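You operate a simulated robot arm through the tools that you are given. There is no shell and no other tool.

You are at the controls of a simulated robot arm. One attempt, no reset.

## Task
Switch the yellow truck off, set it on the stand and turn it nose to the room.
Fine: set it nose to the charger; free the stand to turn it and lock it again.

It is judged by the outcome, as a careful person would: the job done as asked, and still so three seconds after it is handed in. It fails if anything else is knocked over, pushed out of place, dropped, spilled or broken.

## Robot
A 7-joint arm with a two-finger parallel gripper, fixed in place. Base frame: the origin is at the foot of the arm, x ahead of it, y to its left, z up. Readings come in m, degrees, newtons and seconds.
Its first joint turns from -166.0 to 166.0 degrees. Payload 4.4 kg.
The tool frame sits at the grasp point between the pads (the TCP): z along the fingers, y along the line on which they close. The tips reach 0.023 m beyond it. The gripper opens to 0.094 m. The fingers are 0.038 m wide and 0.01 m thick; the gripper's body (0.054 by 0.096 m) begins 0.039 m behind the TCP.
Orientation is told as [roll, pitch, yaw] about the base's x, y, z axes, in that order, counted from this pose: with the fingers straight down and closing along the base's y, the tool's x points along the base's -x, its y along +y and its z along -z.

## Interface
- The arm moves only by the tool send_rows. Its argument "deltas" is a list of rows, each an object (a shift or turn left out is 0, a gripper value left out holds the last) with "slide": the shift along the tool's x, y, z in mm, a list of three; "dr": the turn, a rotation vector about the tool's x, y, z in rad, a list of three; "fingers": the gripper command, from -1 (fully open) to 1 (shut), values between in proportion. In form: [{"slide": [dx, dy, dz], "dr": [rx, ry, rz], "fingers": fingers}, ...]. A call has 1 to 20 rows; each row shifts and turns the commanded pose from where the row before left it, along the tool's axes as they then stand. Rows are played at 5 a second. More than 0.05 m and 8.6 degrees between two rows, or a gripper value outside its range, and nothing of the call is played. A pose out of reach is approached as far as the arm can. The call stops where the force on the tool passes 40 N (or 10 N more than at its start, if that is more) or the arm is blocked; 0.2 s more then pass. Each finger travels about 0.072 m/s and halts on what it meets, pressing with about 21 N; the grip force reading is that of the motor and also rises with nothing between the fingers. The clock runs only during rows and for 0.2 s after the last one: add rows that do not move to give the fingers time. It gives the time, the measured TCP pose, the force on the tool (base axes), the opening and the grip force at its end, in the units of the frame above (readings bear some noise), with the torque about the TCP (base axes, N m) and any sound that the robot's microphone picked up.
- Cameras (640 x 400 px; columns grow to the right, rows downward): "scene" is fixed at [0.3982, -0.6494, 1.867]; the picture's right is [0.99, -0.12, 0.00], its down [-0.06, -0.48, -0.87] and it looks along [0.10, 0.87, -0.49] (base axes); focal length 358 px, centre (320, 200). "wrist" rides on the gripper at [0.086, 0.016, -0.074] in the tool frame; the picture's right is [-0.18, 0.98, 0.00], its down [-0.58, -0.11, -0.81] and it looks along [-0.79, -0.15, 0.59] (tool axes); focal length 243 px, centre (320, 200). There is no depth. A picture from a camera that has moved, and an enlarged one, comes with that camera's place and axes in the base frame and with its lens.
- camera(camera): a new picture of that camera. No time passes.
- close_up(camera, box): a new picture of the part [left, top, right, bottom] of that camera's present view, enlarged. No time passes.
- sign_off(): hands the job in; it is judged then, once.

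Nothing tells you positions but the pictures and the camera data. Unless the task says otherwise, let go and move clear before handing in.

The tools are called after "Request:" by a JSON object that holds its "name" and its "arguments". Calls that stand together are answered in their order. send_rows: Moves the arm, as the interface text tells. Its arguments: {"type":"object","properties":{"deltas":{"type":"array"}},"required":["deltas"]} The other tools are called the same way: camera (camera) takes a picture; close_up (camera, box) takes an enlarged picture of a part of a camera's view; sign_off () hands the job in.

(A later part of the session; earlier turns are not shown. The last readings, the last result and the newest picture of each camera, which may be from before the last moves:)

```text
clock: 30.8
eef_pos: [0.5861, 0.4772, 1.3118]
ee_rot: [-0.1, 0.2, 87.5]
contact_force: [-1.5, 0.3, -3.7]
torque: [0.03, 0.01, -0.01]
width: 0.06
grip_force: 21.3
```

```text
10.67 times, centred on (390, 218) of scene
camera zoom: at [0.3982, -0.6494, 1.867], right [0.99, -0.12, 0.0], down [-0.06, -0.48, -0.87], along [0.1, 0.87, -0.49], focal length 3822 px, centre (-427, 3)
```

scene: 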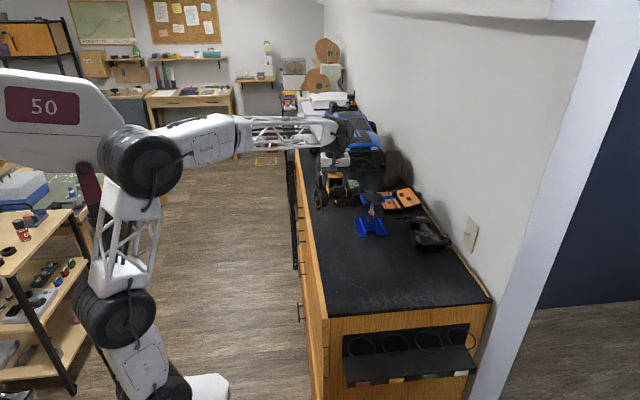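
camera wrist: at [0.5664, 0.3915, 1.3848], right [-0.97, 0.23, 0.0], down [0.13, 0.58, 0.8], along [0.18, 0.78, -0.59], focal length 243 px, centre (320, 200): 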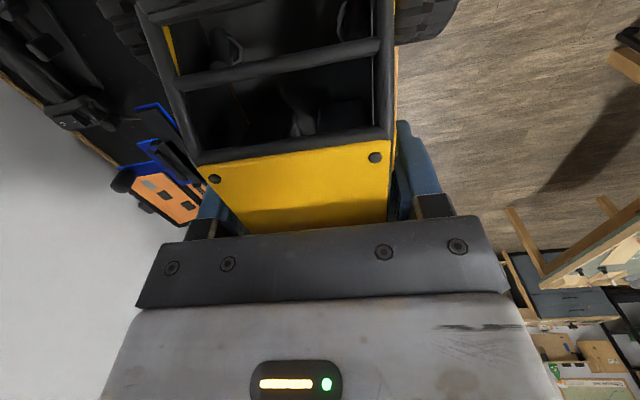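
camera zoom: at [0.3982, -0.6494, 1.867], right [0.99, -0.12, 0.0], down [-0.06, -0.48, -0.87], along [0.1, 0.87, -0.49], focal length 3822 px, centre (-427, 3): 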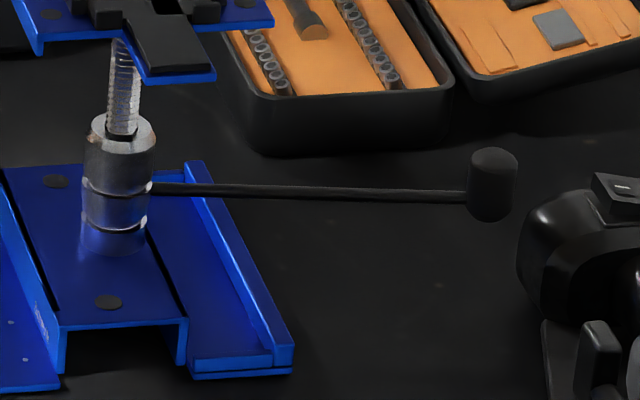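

The tray has side rails and corner tabs that will locate the skid plate. I'm carrying the truck over to (0.7495, 0.545) and squaring its yaw to 90°.

Request:
{"name": "send_rows", "arguments": {"deltas": [{"slide": [0, 0, -5], "dr": [0, 0, -0.044]}, {"slide": [-11.4, -27.3, 0]}, {"slide": [-11.4, -27.3, 0]}, {"slide": [-11.4, -27.3, 0]}, {"slide": [-11.4, -27.3, 0]}, {"slide": [-11.4, -27.3, 0]}, {"slide": [-11.4, -27.3, 0]}, {}, {}]}}

Request:
{"name": "close_up", "arguments": {"camera": "scene", "box": [330, 150, 420, 220]}}

```text
clock: 32.8
eef_pos: [0.7504, 0.5458, 1.3164]
ee_rot: [0.0, 0.1, 90.0]
contact_force: [0.7, 0.2, -4.8]
torque: [0.01, 0.01, 0.01]
width: 0.0597
grip_force: 21.1
```

```text
5.71 times, centred on (375, 185) of scene
camera zoom: at [0.3982, -0.6494, 1.867], right [0.99, -0.12, 0.0], down [-0.06, -0.48, -0.87], along [0.1, 0.87, -0.49], focal length 2048 px, centre (6, 286)
```

zoom: 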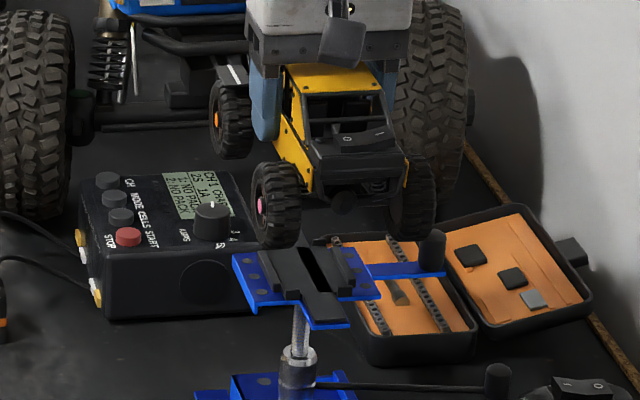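

Request:
{"name": "send_rows", "arguments": {"deltas": [{"slide": [0, 1, 20]}, {"slide": [0, 0, 20]}, {"slide": [0, 0, 15]}, {}]}}

Request:
{"name": "close_up", "arguments": {"camera": "scene", "box": [345, 165, 405, 212]}}

Request:
{"name": "camera", "arguments": {"camera": "wrist"}}

```text
clock: 33.8
eef_pos: [0.7481, 0.5449, 1.2621]
ee_rot: [0.0, 0.1, 89.9]
contact_force: [-0.3, 0.6, -3.6]
torque: [0.01, 0.0, 0.0]
width: 0.0598
grip_force: 21.4
```

```text
8.51 times, centred on (375, 188) of scene
camera zoom: at [0.3982, -0.6494, 1.867], right [0.99, -0.12, 0.0], down [-0.06, -0.48, -0.87], along [0.1, 0.87, -0.49], focal length 3049 px, centre (-148, 298)
```

zoom: 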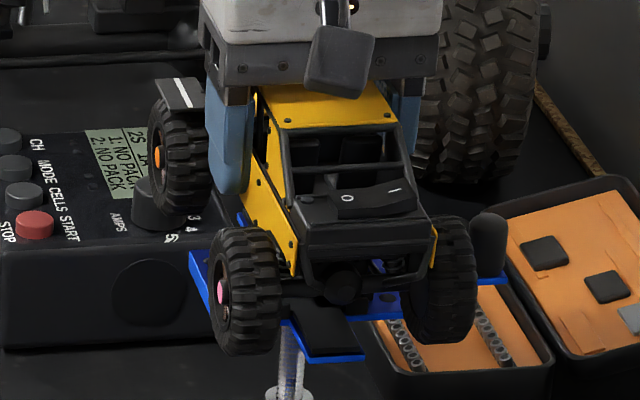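

```text
taken
camera wrist: at [0.7327, 0.4585, 1.3353], right [-0.98, 0.18, 0.0], down [0.11, 0.58, 0.8], along [0.15, 0.79, -0.59], focal length 243 px, centre (320, 200)
```

wrist: 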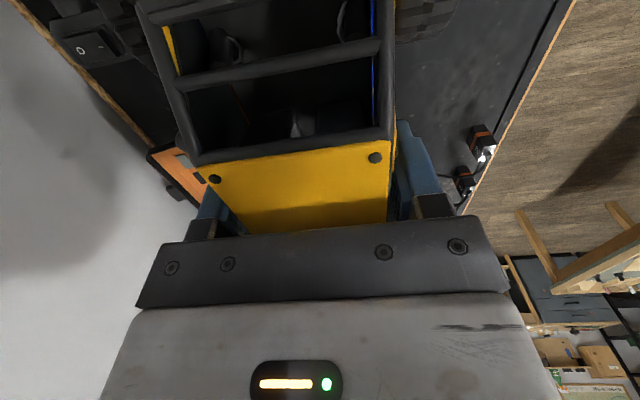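

Request:
{"name": "send_rows", "arguments": {"deltas": [{"slide": [0, 0, 8]}, {"slide": [0, 0, 8]}, {}]}}

Request:
{"name": "close_up", "arguments": {"camera": "scene", "box": [353, 180, 397, 214]}}

```text
clock: 34.6
eef_pos: [0.7476, 0.5456, 1.246]
ee_rot: [0.0, 0.1, 89.9]
contact_force: [0.8, -0.1, -4.1]
torque: [0.05, -0.02, 0.02]
width: 0.0598
grip_force: 20.9
```

```text
11.76 times, centred on (375, 197) of scene
camera zoom: at [0.3982, -0.6494, 1.867], right [0.99, -0.12, 0.0], down [-0.06, -0.48, -0.87], along [0.1, 0.87, -0.49], focal length 4215 px, centre (-327, 235)
```

zoom: 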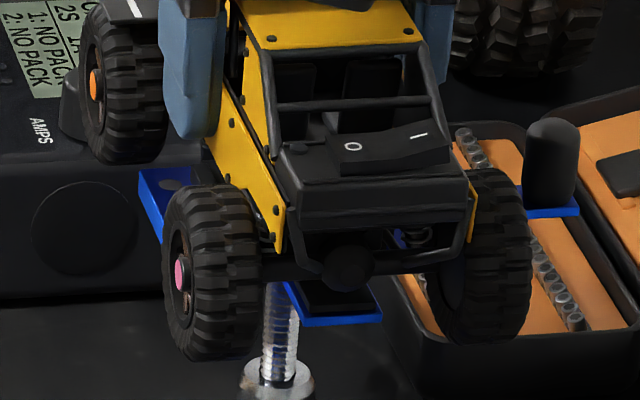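

Lateral alignment looks within about 1 mm. Lowering in small steps while watching the force.

Request:
{"name": "send_rows", "arguments": {"deltas": [{"slide": [0, 0, 3]}, {"slide": [0, 0, 3]}, {"slide": [0, 0, 2]}, {"slide": [0, 0, 2]}, {}]}}

Request:
{"name": "close_up", "arguments": {"camera": "scene", "box": [353, 180, 397, 214]}}

```text
clock: 35.8
eef_pos: [0.7475, 0.5469, 1.2358]
ee_rot: [0.0, 0.1, 90.0]
contact_force: [1.9, 2.7, 12.0]
torque: [-0.34, -0.05, 0.03]
width: 0.0597
grip_force: 21.2
```

```text
11.76 times, centred on (375, 197) of scene
camera zoom: at [0.3982, -0.6494, 1.867], right [0.99, -0.12, 0.0], down [-0.06, -0.48, -0.87], along [0.1, 0.87, -0.49], focal length 4215 px, centre (-327, 235)
```

zoom: 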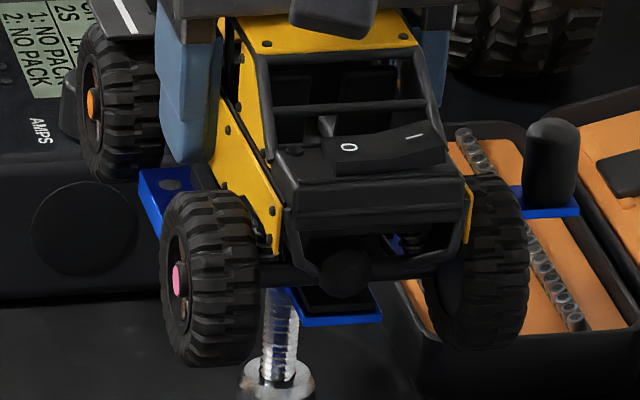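

Contact came a little early, with torque showing the rear edge touching the rear tabs. I'll lift a little, shift 3 mm toward +y and lower again.

Request:
{"name": "send_rows", "arguments": {"deltas": [{"slide": [0, 0, -5]}, {"slide": [-3, 0, 0]}, {"slide": [0, 0, 3]}, {"slide": [0, 0, 2]}, {}]}}

```text
clock: 37.0
eef_pos: [0.7481, 0.5495, 1.2352]
ee_rot: [0.0, 0.1, 90.0]
contact_force: [0.1, -0.1, 0.9]
torque: [-0.08, 0.02, 0.03]
width: 0.06
grip_force: 20.4
```

Request:
{"name": "send_rows", "arguments": {"deltas": [{"slide": [0, 0, 1.5]}, {"slide": [0, 0, 1.5]}, {}]}}

Request:
{"name": "close_up", "arguments": {"camera": "scene", "box": [353, 180, 397, 214]}}

```text
clock: 37.8
eef_pos: [0.7483, 0.5474, 1.2335]
ee_rot: [0.1, 0.1, 90.0]
contact_force: [-4.5, 0.9, 14.9]
torque: [0.05, 0.12, -0.02]
width: 0.0598
grip_force: 21.3
```

```text
11.76 times, centred on (375, 197) of scene
camera zoom: at [0.3982, -0.6494, 1.867], right [0.99, -0.12, 0.0], down [-0.06, -0.48, -0.87], along [0.1, 0.87, -0.49], focal length 4215 px, centre (-327, 235)
```

zoom: 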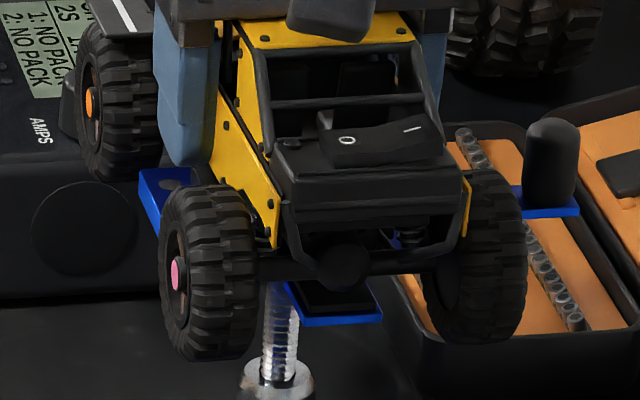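

Now the tray pushes the truck toward −x, so it sits slightly too far to +x. I'll lift, shift 2 mm to −x and lower again.

Request:
{"name": "send_rows", "arguments": {"deltas": [{"slide": [0, 0, -6]}, {"slide": [0, 2, 0]}, {"slide": [0, 0, 4]}, {"slide": [0, 0, 2]}, {}]}}

Request:
{"name": "send_rows", "arguments": {"deltas": [{"slide": [0, 0, 1.5]}, {}]}}

```text
clock: 39.0
eef_pos: [0.7471, 0.5479, 1.2334]
ee_rot: [0.0, 0.1, 90.0]
contact_force: [10.0, -0.5, 11.1]
torque: [0.05, -0.51, 0.01]
width: 0.0599
grip_force: 21.0
```

```text
clock: 39.6
eef_pos: [0.7454, 0.548, 1.2332]
ee_rot: [-0.1, 0.0, 90.0]
contact_force: [13.2, -0.7, 20.3]
torque: [-0.08, -0.55, -0.02]
width: 0.06
grip_force: 20.6
```

The truck is bounded on both sides by the rails now. I'll recentre by 1.4 mm and probe in y to confirm it's inside the end tabs.

Request:
{"name": "send_rows", "arguments": {"deltas": [{"slide": [0, 0, -3]}, {"slide": [0, -1.4, 0]}, {"slide": [0, 0, 2]}, {}]}}

Request:
{"name": "send_rows", "arguments": {"deltas": [{"slide": [-2, 0, 0]}, {}]}}

Request:
{"name": "send_rows", "arguments": {"deltas": [{"slide": [2, 0, 0]}, {"slide": [2, 0, 0]}, {}]}}

```text
clock: 40.6
eef_pos: [0.7467, 0.5497, 1.2308]
ee_rot: [0.0, 0.0, 90.0]
contact_force: [-3.3, 0.7, 6.9]
torque: [-0.32, 0.29, -0.11]
width: 0.06
grip_force: 20.6
```

```text
clock: 41.2
eef_pos: [0.747, 0.5513, 1.2313]
ee_rot: [0.1, 0.2, 90.0]
contact_force: [0.8, -3.3, 3.8]
torque: [0.45, -0.01, -0.05]
width: 0.0599
grip_force: 20.7
```

```text
clock: 42.0
eef_pos: [0.7461, 0.5466, 1.2314]
ee_rot: [0.1, 0.2, 90.0]
contact_force: [-1.2, 7.5, 2.1]
torque: [0.64, 0.04, 0.04]
width: 0.06
grip_force: 21.1
```

It dropped another 2.4 mm and is now bounded in both x and y, so it's seated between rails and tabs. I'll relax the side load and confirm the bottom.

Request:
{"name": "send_rows", "arguments": {"deltas": [{"slide": [-1.7, 0, 0]}, {"slide": [0, 0, 1]}, {"slide": [0, 0, 1]}, {}]}}

Request:
{"name": "close_up", "arguments": {"camera": "scene", "box": [345, 165, 405, 212]}}

```text
clock: 43.0
eef_pos: [0.7473, 0.5491, 1.2288]
ee_rot: [-0.1, 0.1, 89.9]
contact_force: [0.8, -2.4, 2.8]
torque: [0.37, -0.01, -0.07]
width: 0.0599
grip_force: 20.6
```

```text
8.51 times, centred on (375, 188) of scene
camera zoom: at [0.3982, -0.6494, 1.867], right [0.99, -0.12, 0.0], down [-0.06, -0.48, -0.87], along [0.1, 0.87, -0.49], focal length 3049 px, centre (-148, 298)
```

zoom: 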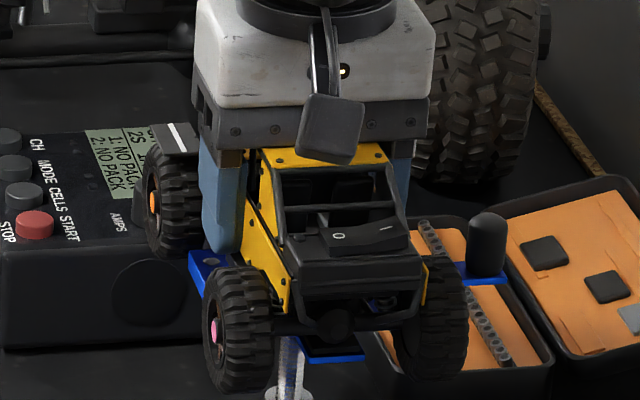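

Request:
{"name": "send_rows", "arguments": {"deltas": [{"slide": [0.8, 0, 1]}, {"slide": [0, 0, 1]}, {}]}}

Request:
{"name": "send_rows", "arguments": {"deltas": [{"slide": [0, 0, 1]}, {"slide": [0, 0, 1]}, {}]}}

```text
clock: 43.8
eef_pos: [0.7474, 0.5476, 1.2277]
ee_rot: [0.0, 0.1, 90.0]
contact_force: [0.2, -3.0, 6.1]
torque: [0.6, -0.01, -0.03]
width: 0.06
grip_force: 20.9
```

```text
clock: 44.6
eef_pos: [0.7467, 0.5476, 1.2271]
ee_rot: [-0.1, 0.1, 89.9]
contact_force: [-2.3, -3.1, 18.5]
torque: [-0.05, 0.18, -0.04]
width: 0.0603
grip_force: 21.0
```

Firm, level contact at z 1.227 matches the tray height, so it's fully seated. Relaxing the pressure, opening the fingers and rising.

Request:
{"name": "send_rows", "arguments": {"deltas": [{"slide": [0, 0, -2]}, {"fingers": 0.1}, {"fingers": -0.3}, {"fingers": -0.9}, {}]}}

Request:
{"name": "close_up", "arguments": {"camera": "scene", "box": [345, 165, 405, 212]}}

```text
clock: 45.8
eef_pos: [0.7481, 0.5483, 1.2279]
ee_rot: [0.0, 0.1, 90.0]
contact_force: [-0.4, -0.6, 0.0]
torque: [0.01, -0.05, 0.01]
width: 0.0894
grip_force: 0.0
```

```text
8.51 times, centred on (375, 188) of scene
camera zoom: at [0.3982, -0.6494, 1.867], right [0.99, -0.12, 0.0], down [-0.06, -0.48, -0.87], along [0.1, 0.87, -0.49], focal length 3049 px, centre (-148, 298)
```

zoom: 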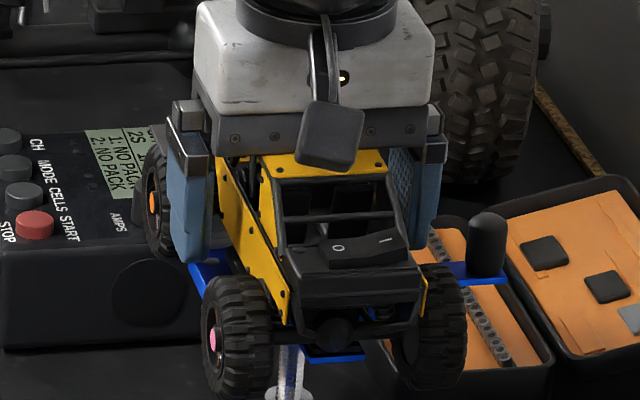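

Request:
{"name": "send_rows", "arguments": {"deltas": [{"slide": [0, 0, -15]}, {"slide": [0, 0, -30]}, {"slide": [0, 0, -40]}, {"slide": [0, 0, -45]}, {"slide": [40, 0, 0]}, {"slide": [40, 0, 0]}, {"slide": [40, 0, 0]}, {}]}}

Request:
{"name": "close_up", "arguments": {"camera": "scene", "box": [335, 165, 435, 245]}}

Request:
{"name": "camera", "arguments": {"camera": "wrist"}}

```text
clock: 47.6
eef_pos: [0.746, 0.4265, 1.3581]
ee_rot: [0.0, 0.1, 90.0]
contact_force: [0.1, -0.5, -0.6]
torque: [0.01, -0.02, 0.0]
width: 0.0893
grip_force: 0.1
```

```text
5.00 times, centred on (385, 205) of scene
camera zoom: at [0.3982, -0.6494, 1.867], right [0.99, -0.12, 0.0], down [-0.06, -0.48, -0.87], along [0.1, 0.87, -0.49], focal length 1792 px, centre (-5, 175)
```

zoom: 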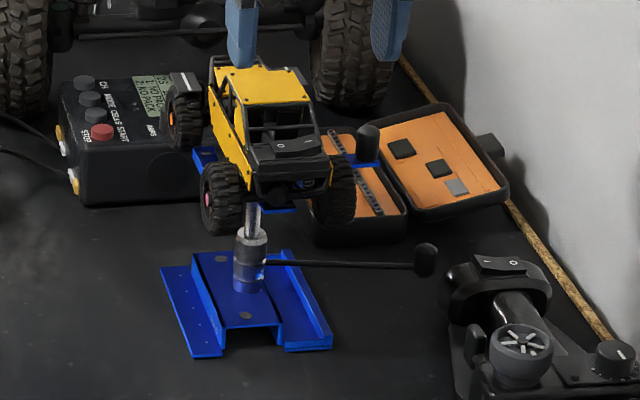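

```text
taken
camera wrist: at [0.7315, 0.3405, 1.431], right [-0.98, 0.18, 0.0], down [0.11, 0.58, 0.8], along [0.15, 0.79, -0.59], focal length 243 px, centre (320, 200)
```

wrist: 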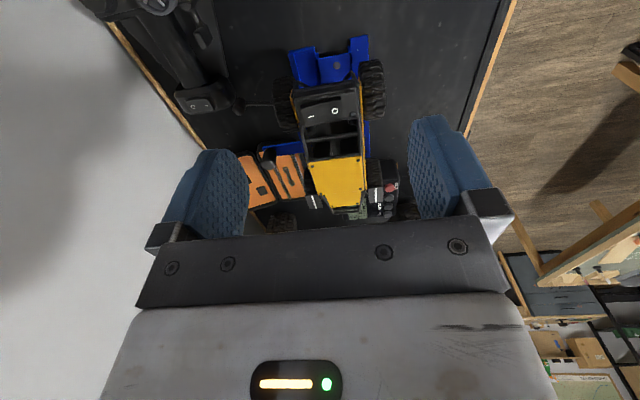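

The truck is seated with its nose to the charger. Now I need accurate geometry of the lock lever, so I'm moving the camera over it.

Request:
{"name": "send_rows", "arguments": {"deltas": [{"slide": [0, -45, 0]}, {"slide": [0, -45, 0]}, {"slide": [-20, -45, 0]}, {"slide": [-30, 0, 20]}, {}]}}

Request:
{"name": "camera", "arguments": {"camera": "wrist"}}

Request:
{"name": "close_up", "arguments": {"camera": "wrist", "box": [280, 0, 500, 140]}}

```text
clock: 48.8
eef_pos: [0.8812, 0.4781, 1.3373]
ee_rot: [0.0, 0.1, 90.0]
contact_force: [0.0, -0.5, 0.0]
torque: [-0.06, 0.0, 0.02]
width: 0.0895
grip_force: 0.1
```

```text
taken
camera wrist: at [0.8671, 0.3916, 1.4111], right [-0.98, 0.18, 0.0], down [0.11, 0.58, 0.81], along [0.15, 0.79, -0.59], focal length 243 px, centre (320, 200)
```

wrist: 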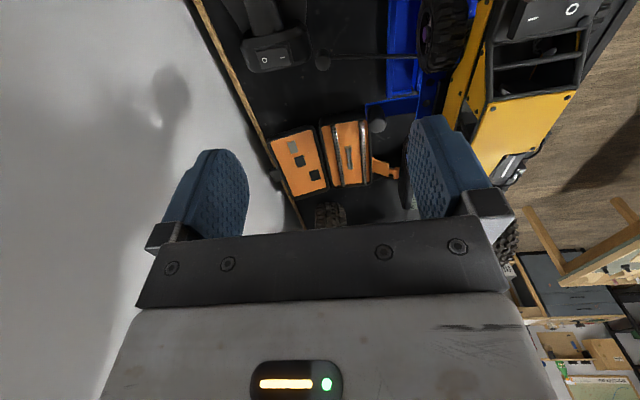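

```text
2.86 times, centred on (390, 70) of wrist
camera zoom: at [0.8671, 0.3916, 1.4111], right [-0.98, 0.18, 0.0], down [0.11, 0.58, 0.81], along [0.15, 0.79, -0.59], focal length 693 px, centre (120, 571)
```

zoom: 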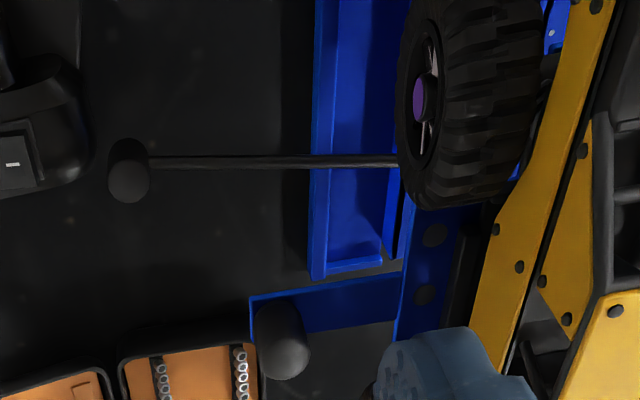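

The lever axis is at about (0.7475, 0.546) and its knob at about (0.886, 0.517), pointing at −12.8°. I'll turn the hand so the camera faces outward at yaw ≈167° and partly close the fingers, ready to straddle the knob.

Request:
{"name": "send_rows", "arguments": {"deltas": [{"slide": [0, 10, 0], "dr": [0, 0, -0.1347], "fingers": 0.2}, {"dr": [0, 0, -0.1347]}, {"dr": [0, 0, -0.1347]}, {"dr": [0, 0, -0.1347]}, {"dr": [0, 0, -0.1347]}, {"dr": [0, 0, -0.1347]}, {"dr": [0, 0, -0.1347]}, {"dr": [0, 0, -0.1347]}, {"dr": [0, 0, -0.1347]}, {"dr": [0, 0, -0.1347]}, {}]}}

Request:
{"name": "camera", "arguments": {"camera": "wrist"}}

Request:
{"name": "camera", "arguments": {"camera": "scene"}}

```text
clock: 51.2
eef_pos: [0.8732, 0.4784, 1.3377]
ee_rot: [0.0, 0.1, 167.4]
contact_force: [-0.5, 0.2, -0.3]
torque: [0.03, -0.02, 0.0]
width: 0.0375
grip_force: 0.1
```

```text
taken
camera wrist: at [0.954, 0.4427, 1.4111], right [-0.4, -0.92, 0.0], down [-0.54, 0.24, 0.81], along [-0.74, 0.32, -0.59], focal length 243 px, centre (320, 200)
```

wrist: 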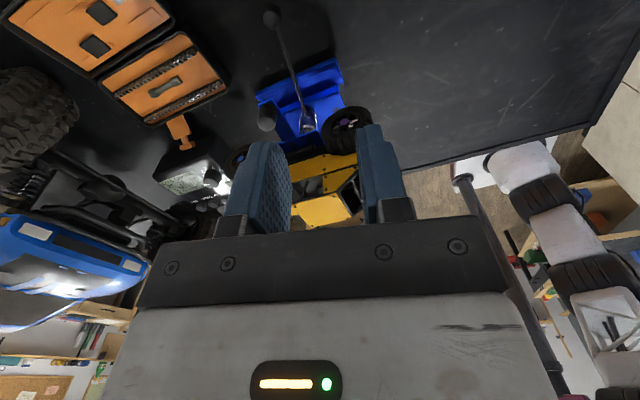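

```text
taken
```

scene: 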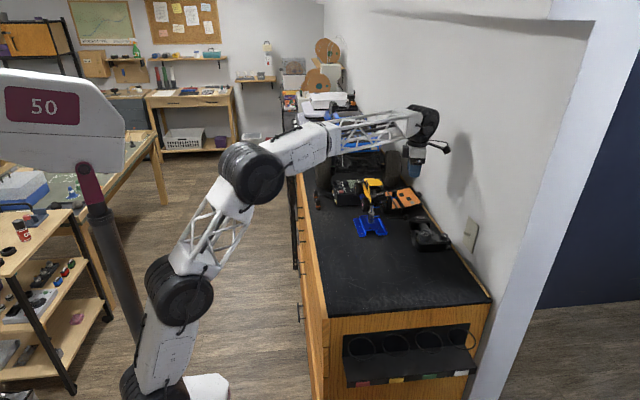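

Request:
{"name": "close_up", "arguments": {"camera": "wrist", "box": [230, 0, 360, 150]}}

```text
2.67 times, centred on (295, 75) of wrist
camera zoom: at [0.954, 0.4427, 1.4111], right [-0.4, -0.92, 0.0], down [-0.54, 0.24, 0.81], along [-0.74, 0.32, -0.59], focal length 647 px, centre (387, 533)
```

zoom: 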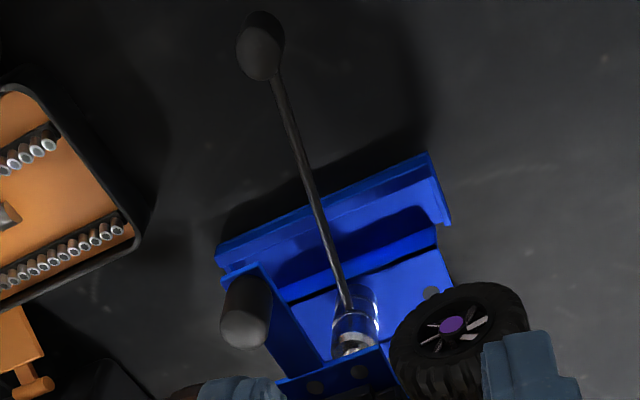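

I have a good view of the lever from the outside. I'm moving above the knob at about (0.884, 0.520) and lowering part way.

Request:
{"name": "send_rows", "arguments": {"deltas": [{"slide": [1.6, -43.4, 0]}, {"slide": [0, 0, 45]}, {"slide": [0, 0, 45]}, {"slide": [0, 0, 45]}, {"slide": [0, 0, 40]}, {}]}}

Request:
{"name": "camera", "arguments": {"camera": "wrist"}}

Request:
{"name": "close_up", "arguments": {"camera": "scene", "box": [355, 170, 455, 245]}}

```text
clock: 52.6
eef_pos: [0.8832, 0.5189, 1.1653]
ee_rot: [0.0, 0.1, 167.2]
contact_force: [1.7, -0.3, 17.9]
torque: [0.52, 0.83, -0.01]
width: 0.0374
grip_force: 0.0
```

```text
taken
camera wrist: at [0.9647, 0.4837, 1.2387], right [-0.4, -0.92, 0.0], down [-0.54, 0.24, 0.81], along [-0.74, 0.32, -0.59], focal length 243 px, centre (320, 200)
```

wrist: 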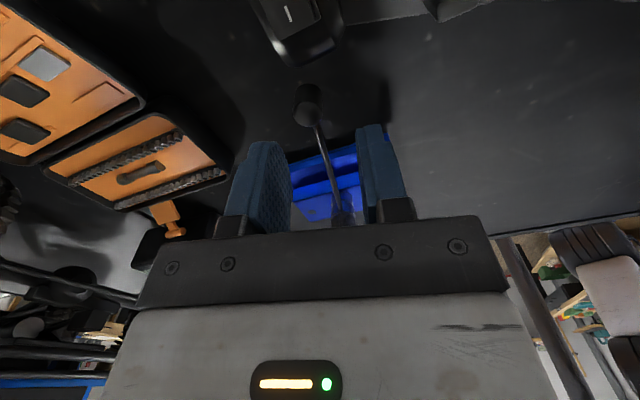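

```text
5.33 times, centred on (405, 208) of scene
camera zoom: at [0.3982, -0.6494, 1.867], right [0.99, -0.12, 0.0], down [-0.06, -0.48, -0.87], along [0.1, 0.87, -0.49], focal length 1911 px, centre (-133, 160)
```

zoom: 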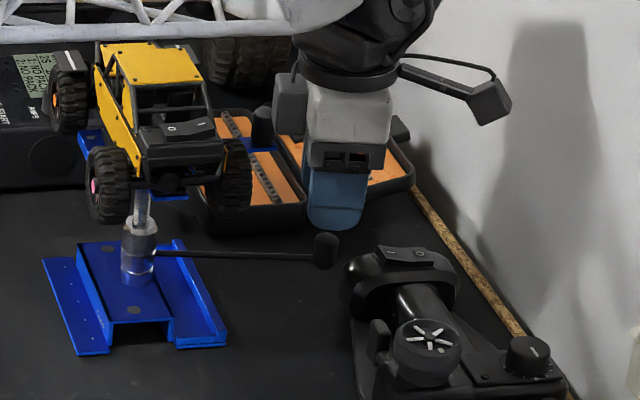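

The hand touched something at about 18 N. The torque puts it on top of the crank knob, under the hand's inner side box. I'm backing straight up and checking that nothing moved.

Request:
{"name": "send_rows", "arguments": {"deltas": [{"slide": [0, 0, -25]}, {"slide": [0, 0, -25]}, {}]}}

Request:
{"name": "close_up", "arguments": {"camera": "scene", "box": [335, 165, 435, 245]}}

Request:
{"name": "camera", "arguments": {"camera": "wrist"}}

```text
clock: 53.4
eef_pos: [0.8833, 0.5202, 1.2127]
ee_rot: [0.1, 0.0, 167.1]
contact_force: [-0.1, 0.0, 0.2]
torque: [0.0, 0.0, -0.01]
width: 0.0374
grip_force: 0.0
```

```text
5.00 times, centred on (385, 205) of scene
camera zoom: at [0.3982, -0.6494, 1.867], right [0.99, -0.12, 0.0], down [-0.06, -0.48, -0.87], along [0.1, 0.87, -0.49], focal length 1792 px, centre (-5, 175)
```

zoom: 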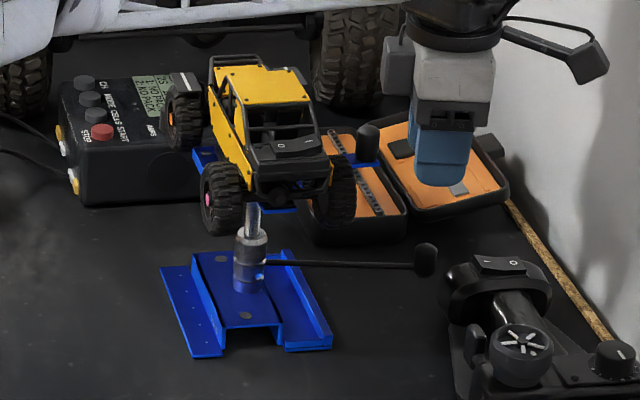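

```text
taken
camera wrist: at [0.9644, 0.4849, 1.2863], right [-0.4, -0.92, 0.0], down [-0.54, 0.24, 0.81], along [-0.74, 0.32, -0.59], focal length 243 px, centre (320, 200)
```

wrist: 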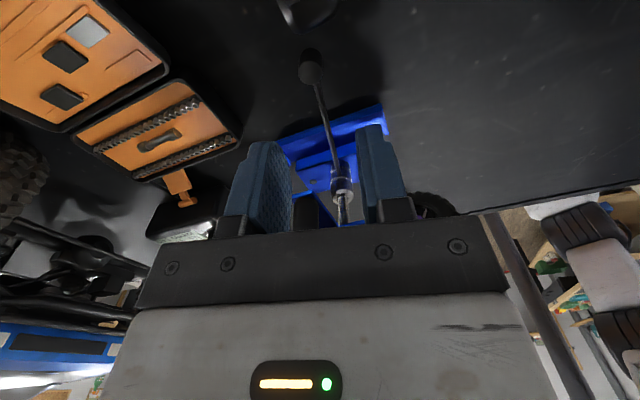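

Nothing moved. I'll lean the hand outward about 25° so its inner side clears the crank, then come down on the lever knob.

Request:
{"name": "send_rows", "arguments": {"deltas": [{"slide": [3, 0, 0], "dr": [0, -0.149, 0]}, {"slide": [3, 0, 0], "dr": [0, -0.149, 0]}, {"dr": [0, -0.149, 0]}, {"slide": [13, 0, 27]}, {}]}}

Request:
{"name": "camera", "arguments": {"camera": "wrist"}}

Request:
{"name": "close_up", "arguments": {"camera": "scene", "box": [355, 165, 475, 255]}}

```text
clock: 54.6
eef_pos: [0.8895, 0.5181, 1.1815]
ee_rot: [0.2, -25.6, 167.1]
contact_force: [0.0, -0.5, -0.7]
torque: [-0.01, 0.0, -0.01]
width: 0.0375
grip_force: 0.2
```

```text
taken
camera wrist: at [0.994, 0.4771, 1.2104], right [-0.38, -0.92, 0.08], down [-0.15, 0.15, 0.98], along [-0.91, 0.36, -0.19], focal length 243 px, centre (320, 200)
```

wrist: 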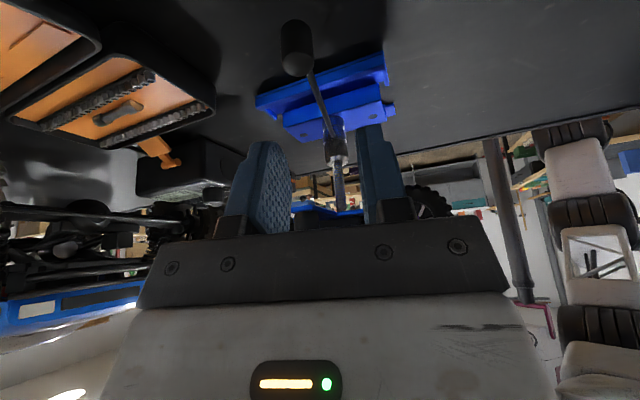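

```text
4.44 times, centred on (415, 210) of scene
camera zoom: at [0.3982, -0.6494, 1.867], right [0.99, -0.12, 0.0], down [-0.06, -0.48, -0.87], along [0.1, 0.87, -0.49], focal length 1592 px, centre (-102, 156)
```

zoom: 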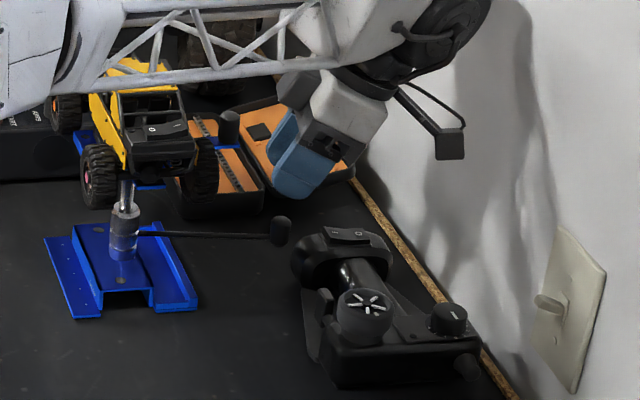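

Request:
{"name": "camera", "arguments": {"camera": "scene"}}

```text
taken
```

scene: 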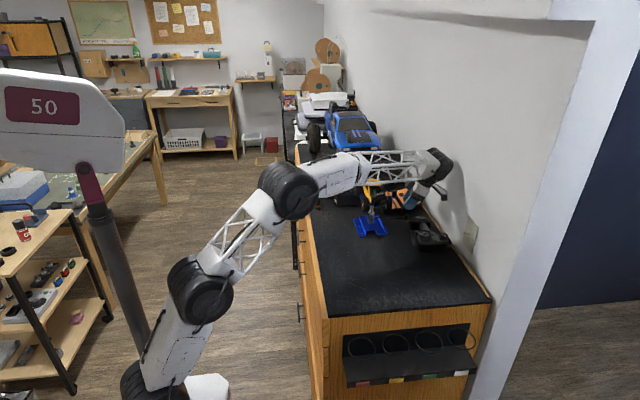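

The views together put the knob at about (0.889, 0.526) with its top near z 1.11, a bit lower than I first thought. Lowering the open fingers around it.

Request:
{"name": "send_rows", "arguments": {"deltas": [{"slide": [0, -7.6, 0]}, {"slide": [9, 0, 21]}, {"slide": [9, 0, 21]}, {}]}}

Request:
{"name": "camera", "arguments": {"camera": "wrist"}}

Request:
{"name": "close_up", "arguments": {"camera": "scene", "box": [355, 165, 475, 255]}}

```text
clock: 55.6
eef_pos: [0.8893, 0.5263, 1.1367]
ee_rot: [0.1, -25.7, 167.1]
contact_force: [0.1, -0.6, -0.8]
torque: [-0.02, 0.04, 0.02]
width: 0.0374
grip_force: 0.0
```

```text
taken
camera wrist: at [0.9937, 0.4855, 1.1651], right [-0.38, -0.92, 0.08], down [-0.15, 0.15, 0.98], along [-0.91, 0.36, -0.19], focal length 243 px, centre (320, 200)
```

wrist: 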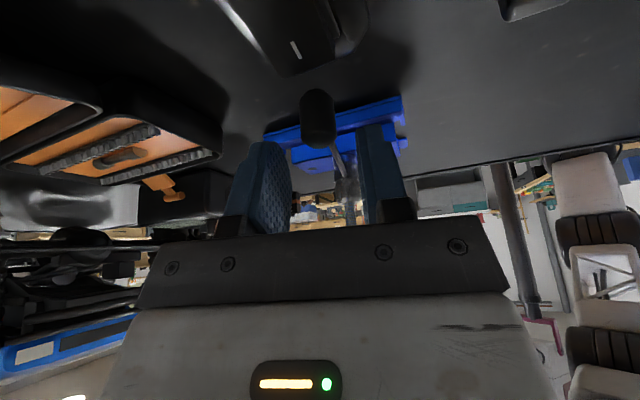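

```text
4.44 times, centred on (415, 210) of scene
camera zoom: at [0.3982, -0.6494, 1.867], right [0.99, -0.12, 0.0], down [-0.06, -0.48, -0.87], along [0.1, 0.87, -0.49], focal length 1592 px, centre (-102, 156)
```

zoom: 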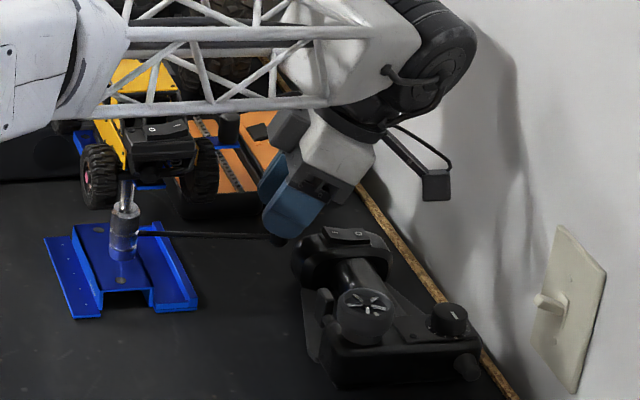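

The knob is centred between the fingers. Going down the last 20 mm.

Request:
{"name": "send_rows", "arguments": {"deltas": [{"slide": [3, 0, 6]}, {"slide": [3, 0, 6]}, {"slide": [3, 0, 6]}, {}]}}

Request:
{"name": "camera", "arguments": {"camera": "wrist"}}

Request:
{"name": "close_up", "arguments": {"camera": "scene", "box": [385, 185, 445, 230]}}

```text
clock: 56.6
eef_pos: [0.8891, 0.5263, 1.1169]
ee_rot: [0.2, -25.7, 167.1]
contact_force: [0.2, 0.6, 0.6]
torque: [-0.01, -0.01, 0.03]
width: 0.0378
grip_force: 0.1
```

```text
taken
camera wrist: at [0.994, 0.4851, 1.1451], right [-0.38, -0.92, 0.08], down [-0.15, 0.15, 0.98], along [-0.91, 0.36, -0.19], focal length 243 px, centre (320, 200)
```

wrist: 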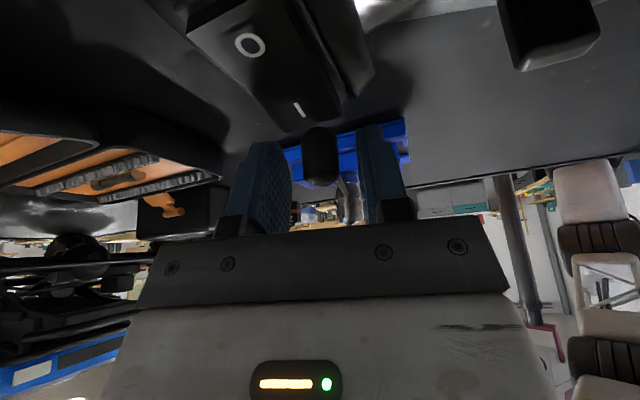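

```text
8.89 times, centred on (415, 208) of scene
camera zoom: at [0.3982, -0.6494, 1.867], right [0.99, -0.12, 0.0], down [-0.06, -0.48, -0.87], along [0.1, 0.87, -0.49], focal length 3185 px, centre (-524, 133)
```

zoom: 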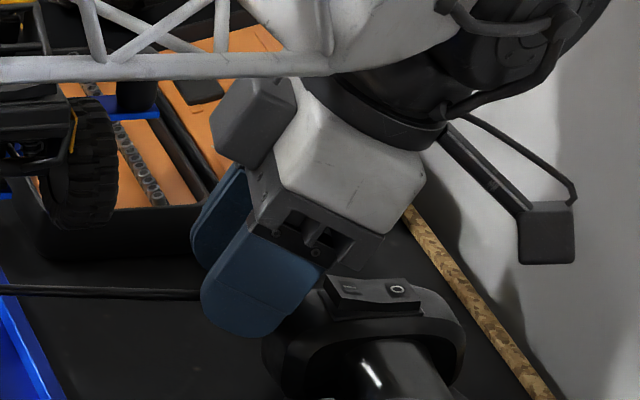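

The fingers straddle the knob with no contact. I'll narrow the fingers, then nudge the lever counter-clockwise toward +y and feel the resistance.

Request:
{"name": "send_rows", "arguments": {"deltas": [{"fingers": 0.42}, {}, {"slide": [0, -3, 0]}, {"slide": [0, -3, 0]}, {}]}}

Request:
{"name": "camera", "arguments": {"camera": "wrist"}}

```text
clock: 57.8
eef_pos: [0.8904, 0.5326, 1.1176]
ee_rot: [0.1, -25.6, 167.2]
contact_force: [0.0, -5.5, 1.3]
torque: [-0.13, 0.01, 0.02]
width: 0.0297
grip_force: 2.6
```

```text
taken
camera wrist: at [0.9952, 0.4909, 1.1449], right [-0.38, -0.92, 0.08], down [-0.15, 0.15, 0.98], along [-0.91, 0.36, -0.19], focal length 243 px, centre (320, 200)
```

wrist: 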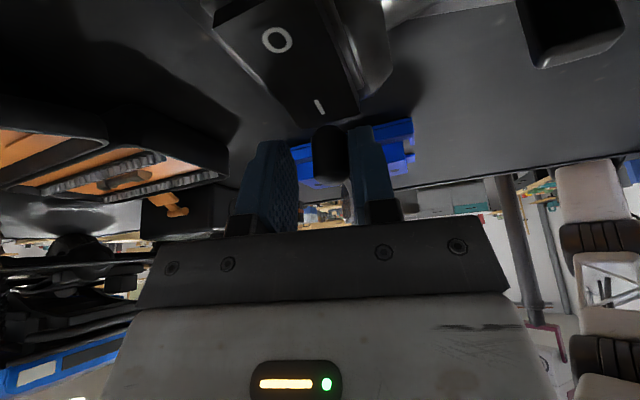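

Request:
{"name": "send_rows", "arguments": {"deltas": [{"slide": [-0.5, -4, 0.2]}, {"slide": [-0.5, -4, 0.2]}, {}]}}

Request:
{"name": "camera", "arguments": {"camera": "wrist"}}

```text
clock: 58.6
eef_pos: [0.8905, 0.54, 1.1167]
ee_rot: [0.2, -25.6, 167.1]
contact_force: [-1.8, -4.0, -1.1]
torque: [-0.06, 0.07, 0.0]
width: 0.0292
grip_force: 2.1
```

```text
taken
camera wrist: at [0.9958, 0.4994, 1.1447], right [-0.38, -0.92, 0.08], down [-0.15, 0.15, 0.98], along [-0.91, 0.36, -0.19], focal length 243 px, centre (320, 200)
```

wrist: 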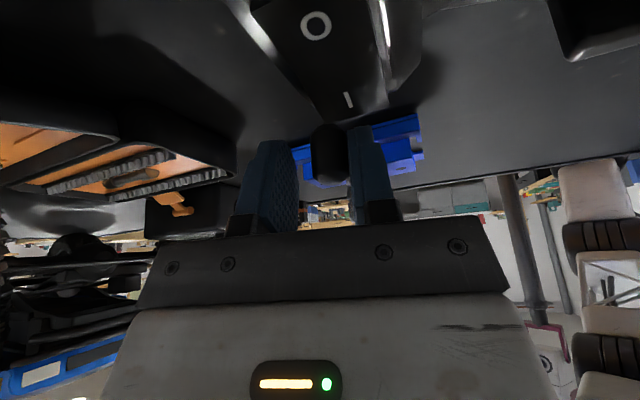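

The lever swings counter-clockwise at about 4–5 N. I'll follow its arc around the axis, turning the hand along with it.

Request:
{"name": "send_rows", "arguments": {"deltas": [{"slide": [-2, 0, -4.5], "dr": [-0.0377, 0, -0.0787]}, {"dr": [-0.0377, 0, -0.0787]}, {"slide": [-0.5, -12.4, 0.25], "dr": [-0.0377, 0, -0.0787]}, {"slide": [-0.5, -12.4, 0.25], "dr": [-0.0377, 0, -0.0787]}, {}]}}

Request:
{"name": "camera", "arguments": {"camera": "wrist"}}

Request:
{"name": "close_up", "arguments": {"camera": "scene", "box": [355, 165, 475, 255]}}

```text
clock: 59.8
eef_pos: [0.8899, 0.5658, 1.1216]
ee_rot: [0.0, -25.8, -172.8]
contact_force: [1.0, -2.7, -0.5]
torque: [-0.08, -0.03, 0.03]
width: 0.0283
grip_force: 2.1
```

```text
taken
camera wrist: at [1.0028, 0.5623, 1.1498], right [-0.04, -1.0, 0.08], down [-0.19, 0.09, 0.98], along [-0.98, 0.02, -0.19], focal length 243 px, centre (320, 200)
```

wrist: 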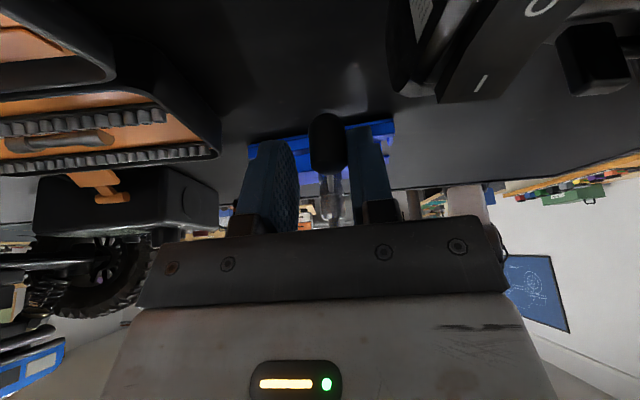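

```text
4.44 times, centred on (415, 210) of scene
camera zoom: at [0.3982, -0.6494, 1.867], right [0.99, -0.12, 0.0], down [-0.06, -0.48, -0.87], along [0.1, 0.87, -0.49], focal length 1592 px, centre (-102, 156)
```

zoom: 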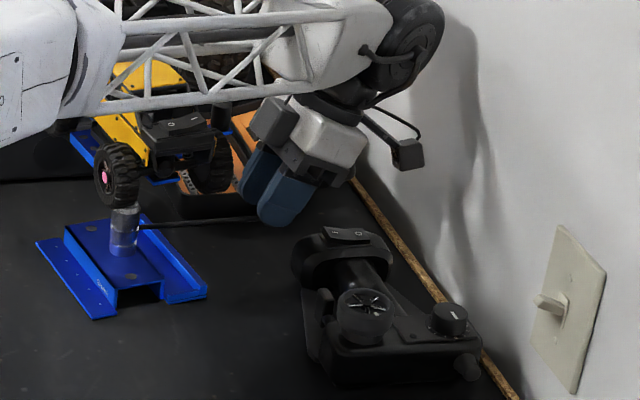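

The scene view shows the whole stand base turned on the desk with the lever, so counter-clockwise doesn't free it. I must undo this. I'll reverse the lever along the same arc in small steps, watching whether the base follows or the lever frees.

Request:
{"name": "send_rows", "arguments": {"deltas": [{"slide": [0, 5, 0]}, {"slide": [0, 5, 0]}, {"slide": [0, 3, 0]}, {}]}}

Request:
{"name": "close_up", "arguments": {"camera": "scene", "box": [335, 190, 435, 255]}}

```text
clock: 60.8
eef_pos: [0.8914, 0.551, 1.1217]
ee_rot: [0.1, -25.5, -172.8]
contact_force: [-0.4, 2.0, 1.7]
torque: [0.08, -0.02, 0.0]
width: 0.0266
grip_force: 0.1
```

```text
6.15 times, centred on (385, 222) of scene
camera zoom: at [0.3982, -0.6494, 1.867], right [0.99, -0.12, 0.0], down [-0.06, -0.48, -0.87], along [0.1, 0.87, -0.49], focal length 2205 px, centre (-80, 62)
```

zoom: 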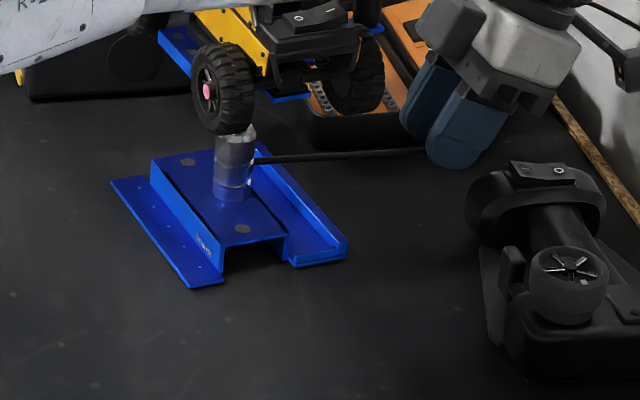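

Request:
{"name": "send_rows", "arguments": {"deltas": [{"slide": [0, 4, 0]}, {"slide": [0, 4, 0]}, {"slide": [0, 4, 0]}, {}]}}

Request:
{"name": "close_up", "arguments": {"camera": "scene", "box": [335, 190, 435, 255]}}

```text
clock: 61.8
eef_pos: [0.8933, 0.5397, 1.1207]
ee_rot: [0.1, -25.7, -172.9]
contact_force: [0.1, 1.7, -0.2]
torque: [0.02, 0.02, 0.0]
width: 0.0269
grip_force: 0.0
```

```text
6.15 times, centred on (385, 222) of scene
camera zoom: at [0.3982, -0.6494, 1.867], right [0.99, -0.12, 0.0], down [-0.06, -0.48, -0.87], along [0.1, 0.87, -0.49], focal length 2205 px, centre (-80, 62)
```

zoom: 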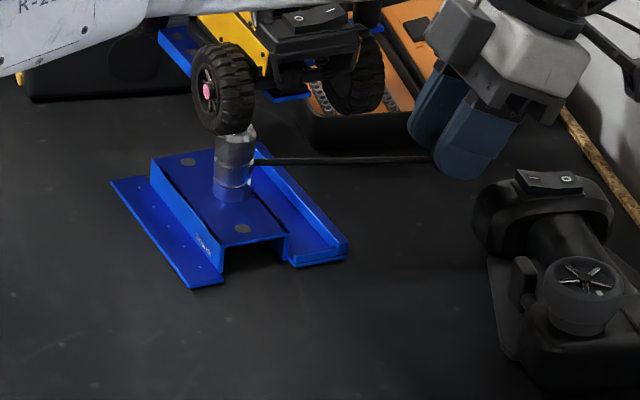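

Two things changed. The lever now swings clockwise relative to the base at about 2 N, so that's the freeing direction. My outer finger also pushed the grey glue or heat gun a little. I'm lifting out to look before doing anything else.

Request:
{"name": "send_rows", "arguments": {"deltas": [{"slide": [0, -2, 0]}, {"slide": [-13, 0, -27]}, {"slide": [-13, 0, -27]}, {"slide": [-20, 0, -42]}, {"slide": [-20, 0, -42]}, {}]}}

Request:
{"name": "camera", "arguments": {"camera": "scene"}}

Request:
{"name": "close_up", "arguments": {"camera": "scene", "box": [290, 170, 470, 282]}}

Request:
{"name": "camera", "arguments": {"camera": "wrist"}}

```text
clock: 63.2
eef_pos: [0.8942, 0.5401, 1.2751]
ee_rot: [0.1, -25.7, -172.9]
contact_force: [0.0, -0.5, -0.4]
torque: [-0.02, -0.01, -0.01]
width: 0.0272
grip_force: 0.0
```

```text
taken
```

scene: 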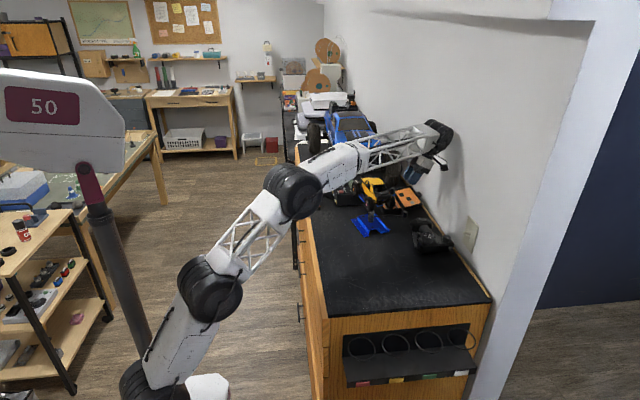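

```text
3.56 times, centred on (380, 226) of scene
camera zoom: at [0.3982, -0.6494, 1.867], right [0.99, -0.12, 0.0], down [-0.06, -0.48, -0.87], along [0.1, 0.87, -0.49], focal length 1274 px, centre (107, 108)
```

zoom: 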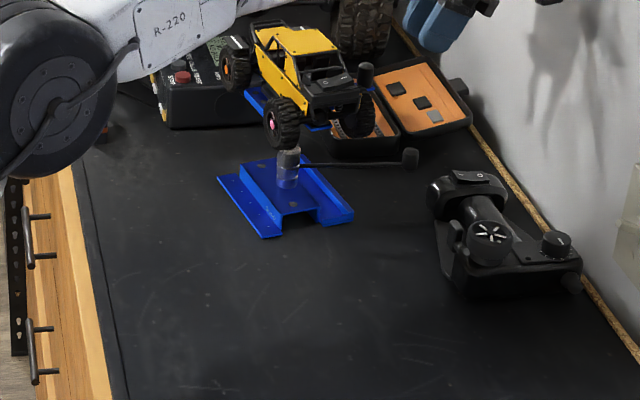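

```text
taken
camera wrist: at [1.0054, 0.5381, 1.3038], right [-0.04, -1.0, 0.08], down [-0.19, 0.09, 0.98], along [-0.98, 0.03, -0.19], focal length 243 px, centre (320, 200)
```

wrist: 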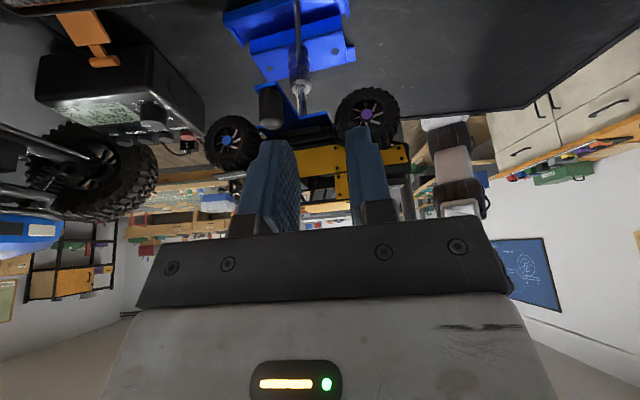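

The base has turned about 12° and the heat gun has shifted about 15 mm. I'll fix both. First I'll push the lever further clockwise, using closed fingers from its +y side only so nothing reaches the heat gun.

Request:
{"name": "send_rows", "arguments": {"deltas": [{"slide": [0, -27.3, 0], "fingers": 1}, {"slide": [16.6, 0, 34.7]}, {"slide": [16.6, 0, 34.7]}, {"slide": [16.6, 0, 34.7]}, {}]}}

Request:
{"name": "camera", "arguments": {"camera": "wrist"}}

Request:
{"name": "close_up", "arguments": {"camera": "scene", "box": [335, 170, 455, 255]}}

```text
clock: 64.4
eef_pos: [0.8897, 0.5684, 1.1589]
ee_rot: [0.2, -25.6, -172.9]
contact_force: [-0.4, 0.4, 0.0]
torque: [-0.02, 0.02, -0.01]
width: 0.0
grip_force: 21.7
```

```text
taken
camera wrist: at [1.0019, 0.5659, 1.1869], right [-0.04, -1.0, 0.08], down [-0.19, 0.09, 0.98], along [-0.98, 0.03, -0.19], focal length 243 px, centre (320, 200)
```

wrist: 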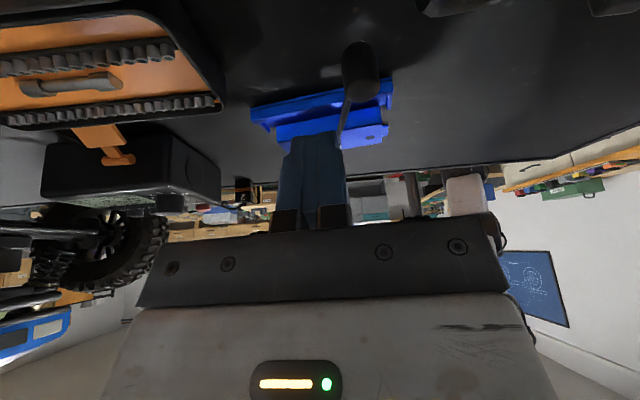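

```text
4.71 times, centred on (395, 212) of scene
camera zoom: at [0.3982, -0.6494, 1.867], right [0.99, -0.12, 0.0], down [-0.06, -0.48, -0.87], along [0.1, 0.87, -0.49], focal length 1686 px, centre (-33, 141)
```

zoom: 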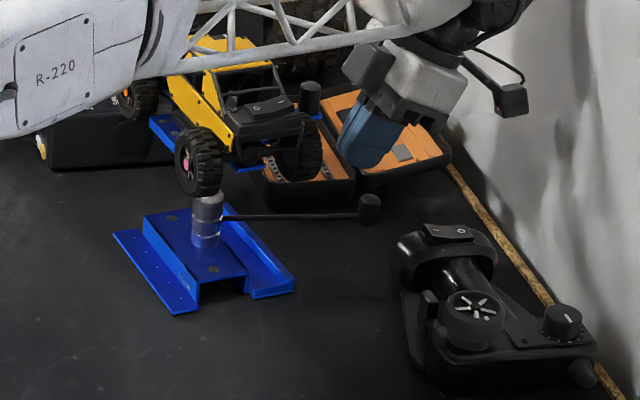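

Request:
{"name": "send_rows", "arguments": {"deltas": [{"slide": [8.6, 0, 18]}, {"slide": [8.6, 0, 18]}, {}]}}

Request:
{"name": "send_rows", "arguments": {"deltas": [{"slide": [0, 4, 0]}, {"slide": [0, 4, 0]}, {"slide": [0, 4, 0]}, {}]}}

Request:
{"name": "close_up", "arguments": {"camera": "scene", "box": [335, 170, 455, 255]}}

Request:
{"name": "camera", "arguments": {"camera": "wrist"}}

```text
clock: 65.2
eef_pos: [0.8903, 0.5693, 1.1183]
ee_rot: [0.0, -25.7, -173.0]
contact_force: [-0.2, 0.1, 0.8]
torque: [0.01, -0.02, -0.01]
width: 0.0
grip_force: 21.7
```

```text
clock: 66.2
eef_pos: [0.8909, 0.5561, 1.1199]
ee_rot: [0.1, -25.8, -173.0]
contact_force: [-0.7, -0.4, -0.4]
torque: [-0.01, -0.04, -0.01]
width: 0.0001
grip_force: 20.6
```

```text
4.71 times, centred on (395, 212) of scene
camera zoom: at [0.3982, -0.6494, 1.867], right [0.99, -0.12, 0.0], down [-0.06, -0.48, -0.87], along [0.1, 0.87, -0.49], focal length 1686 px, centre (-33, 141)
```

zoom: 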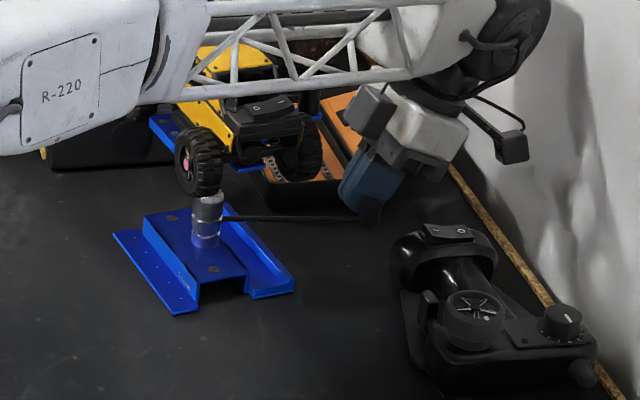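

```text
taken
camera wrist: at [1.0037, 0.5537, 1.1476], right [-0.04, -1.0, 0.08], down [-0.19, 0.09, 0.98], along [-0.98, 0.03, -0.19], focal length 243 px, centre (320, 200)
```

wrist: 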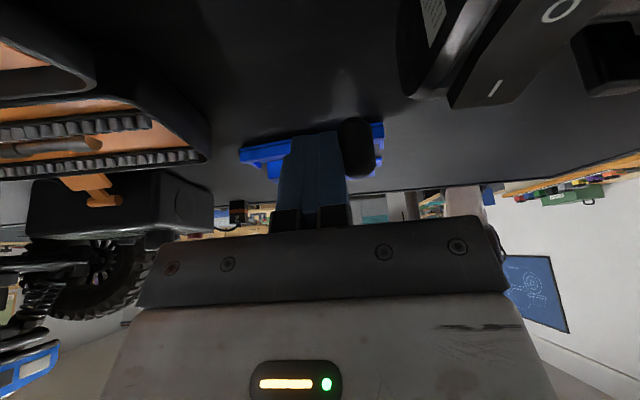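

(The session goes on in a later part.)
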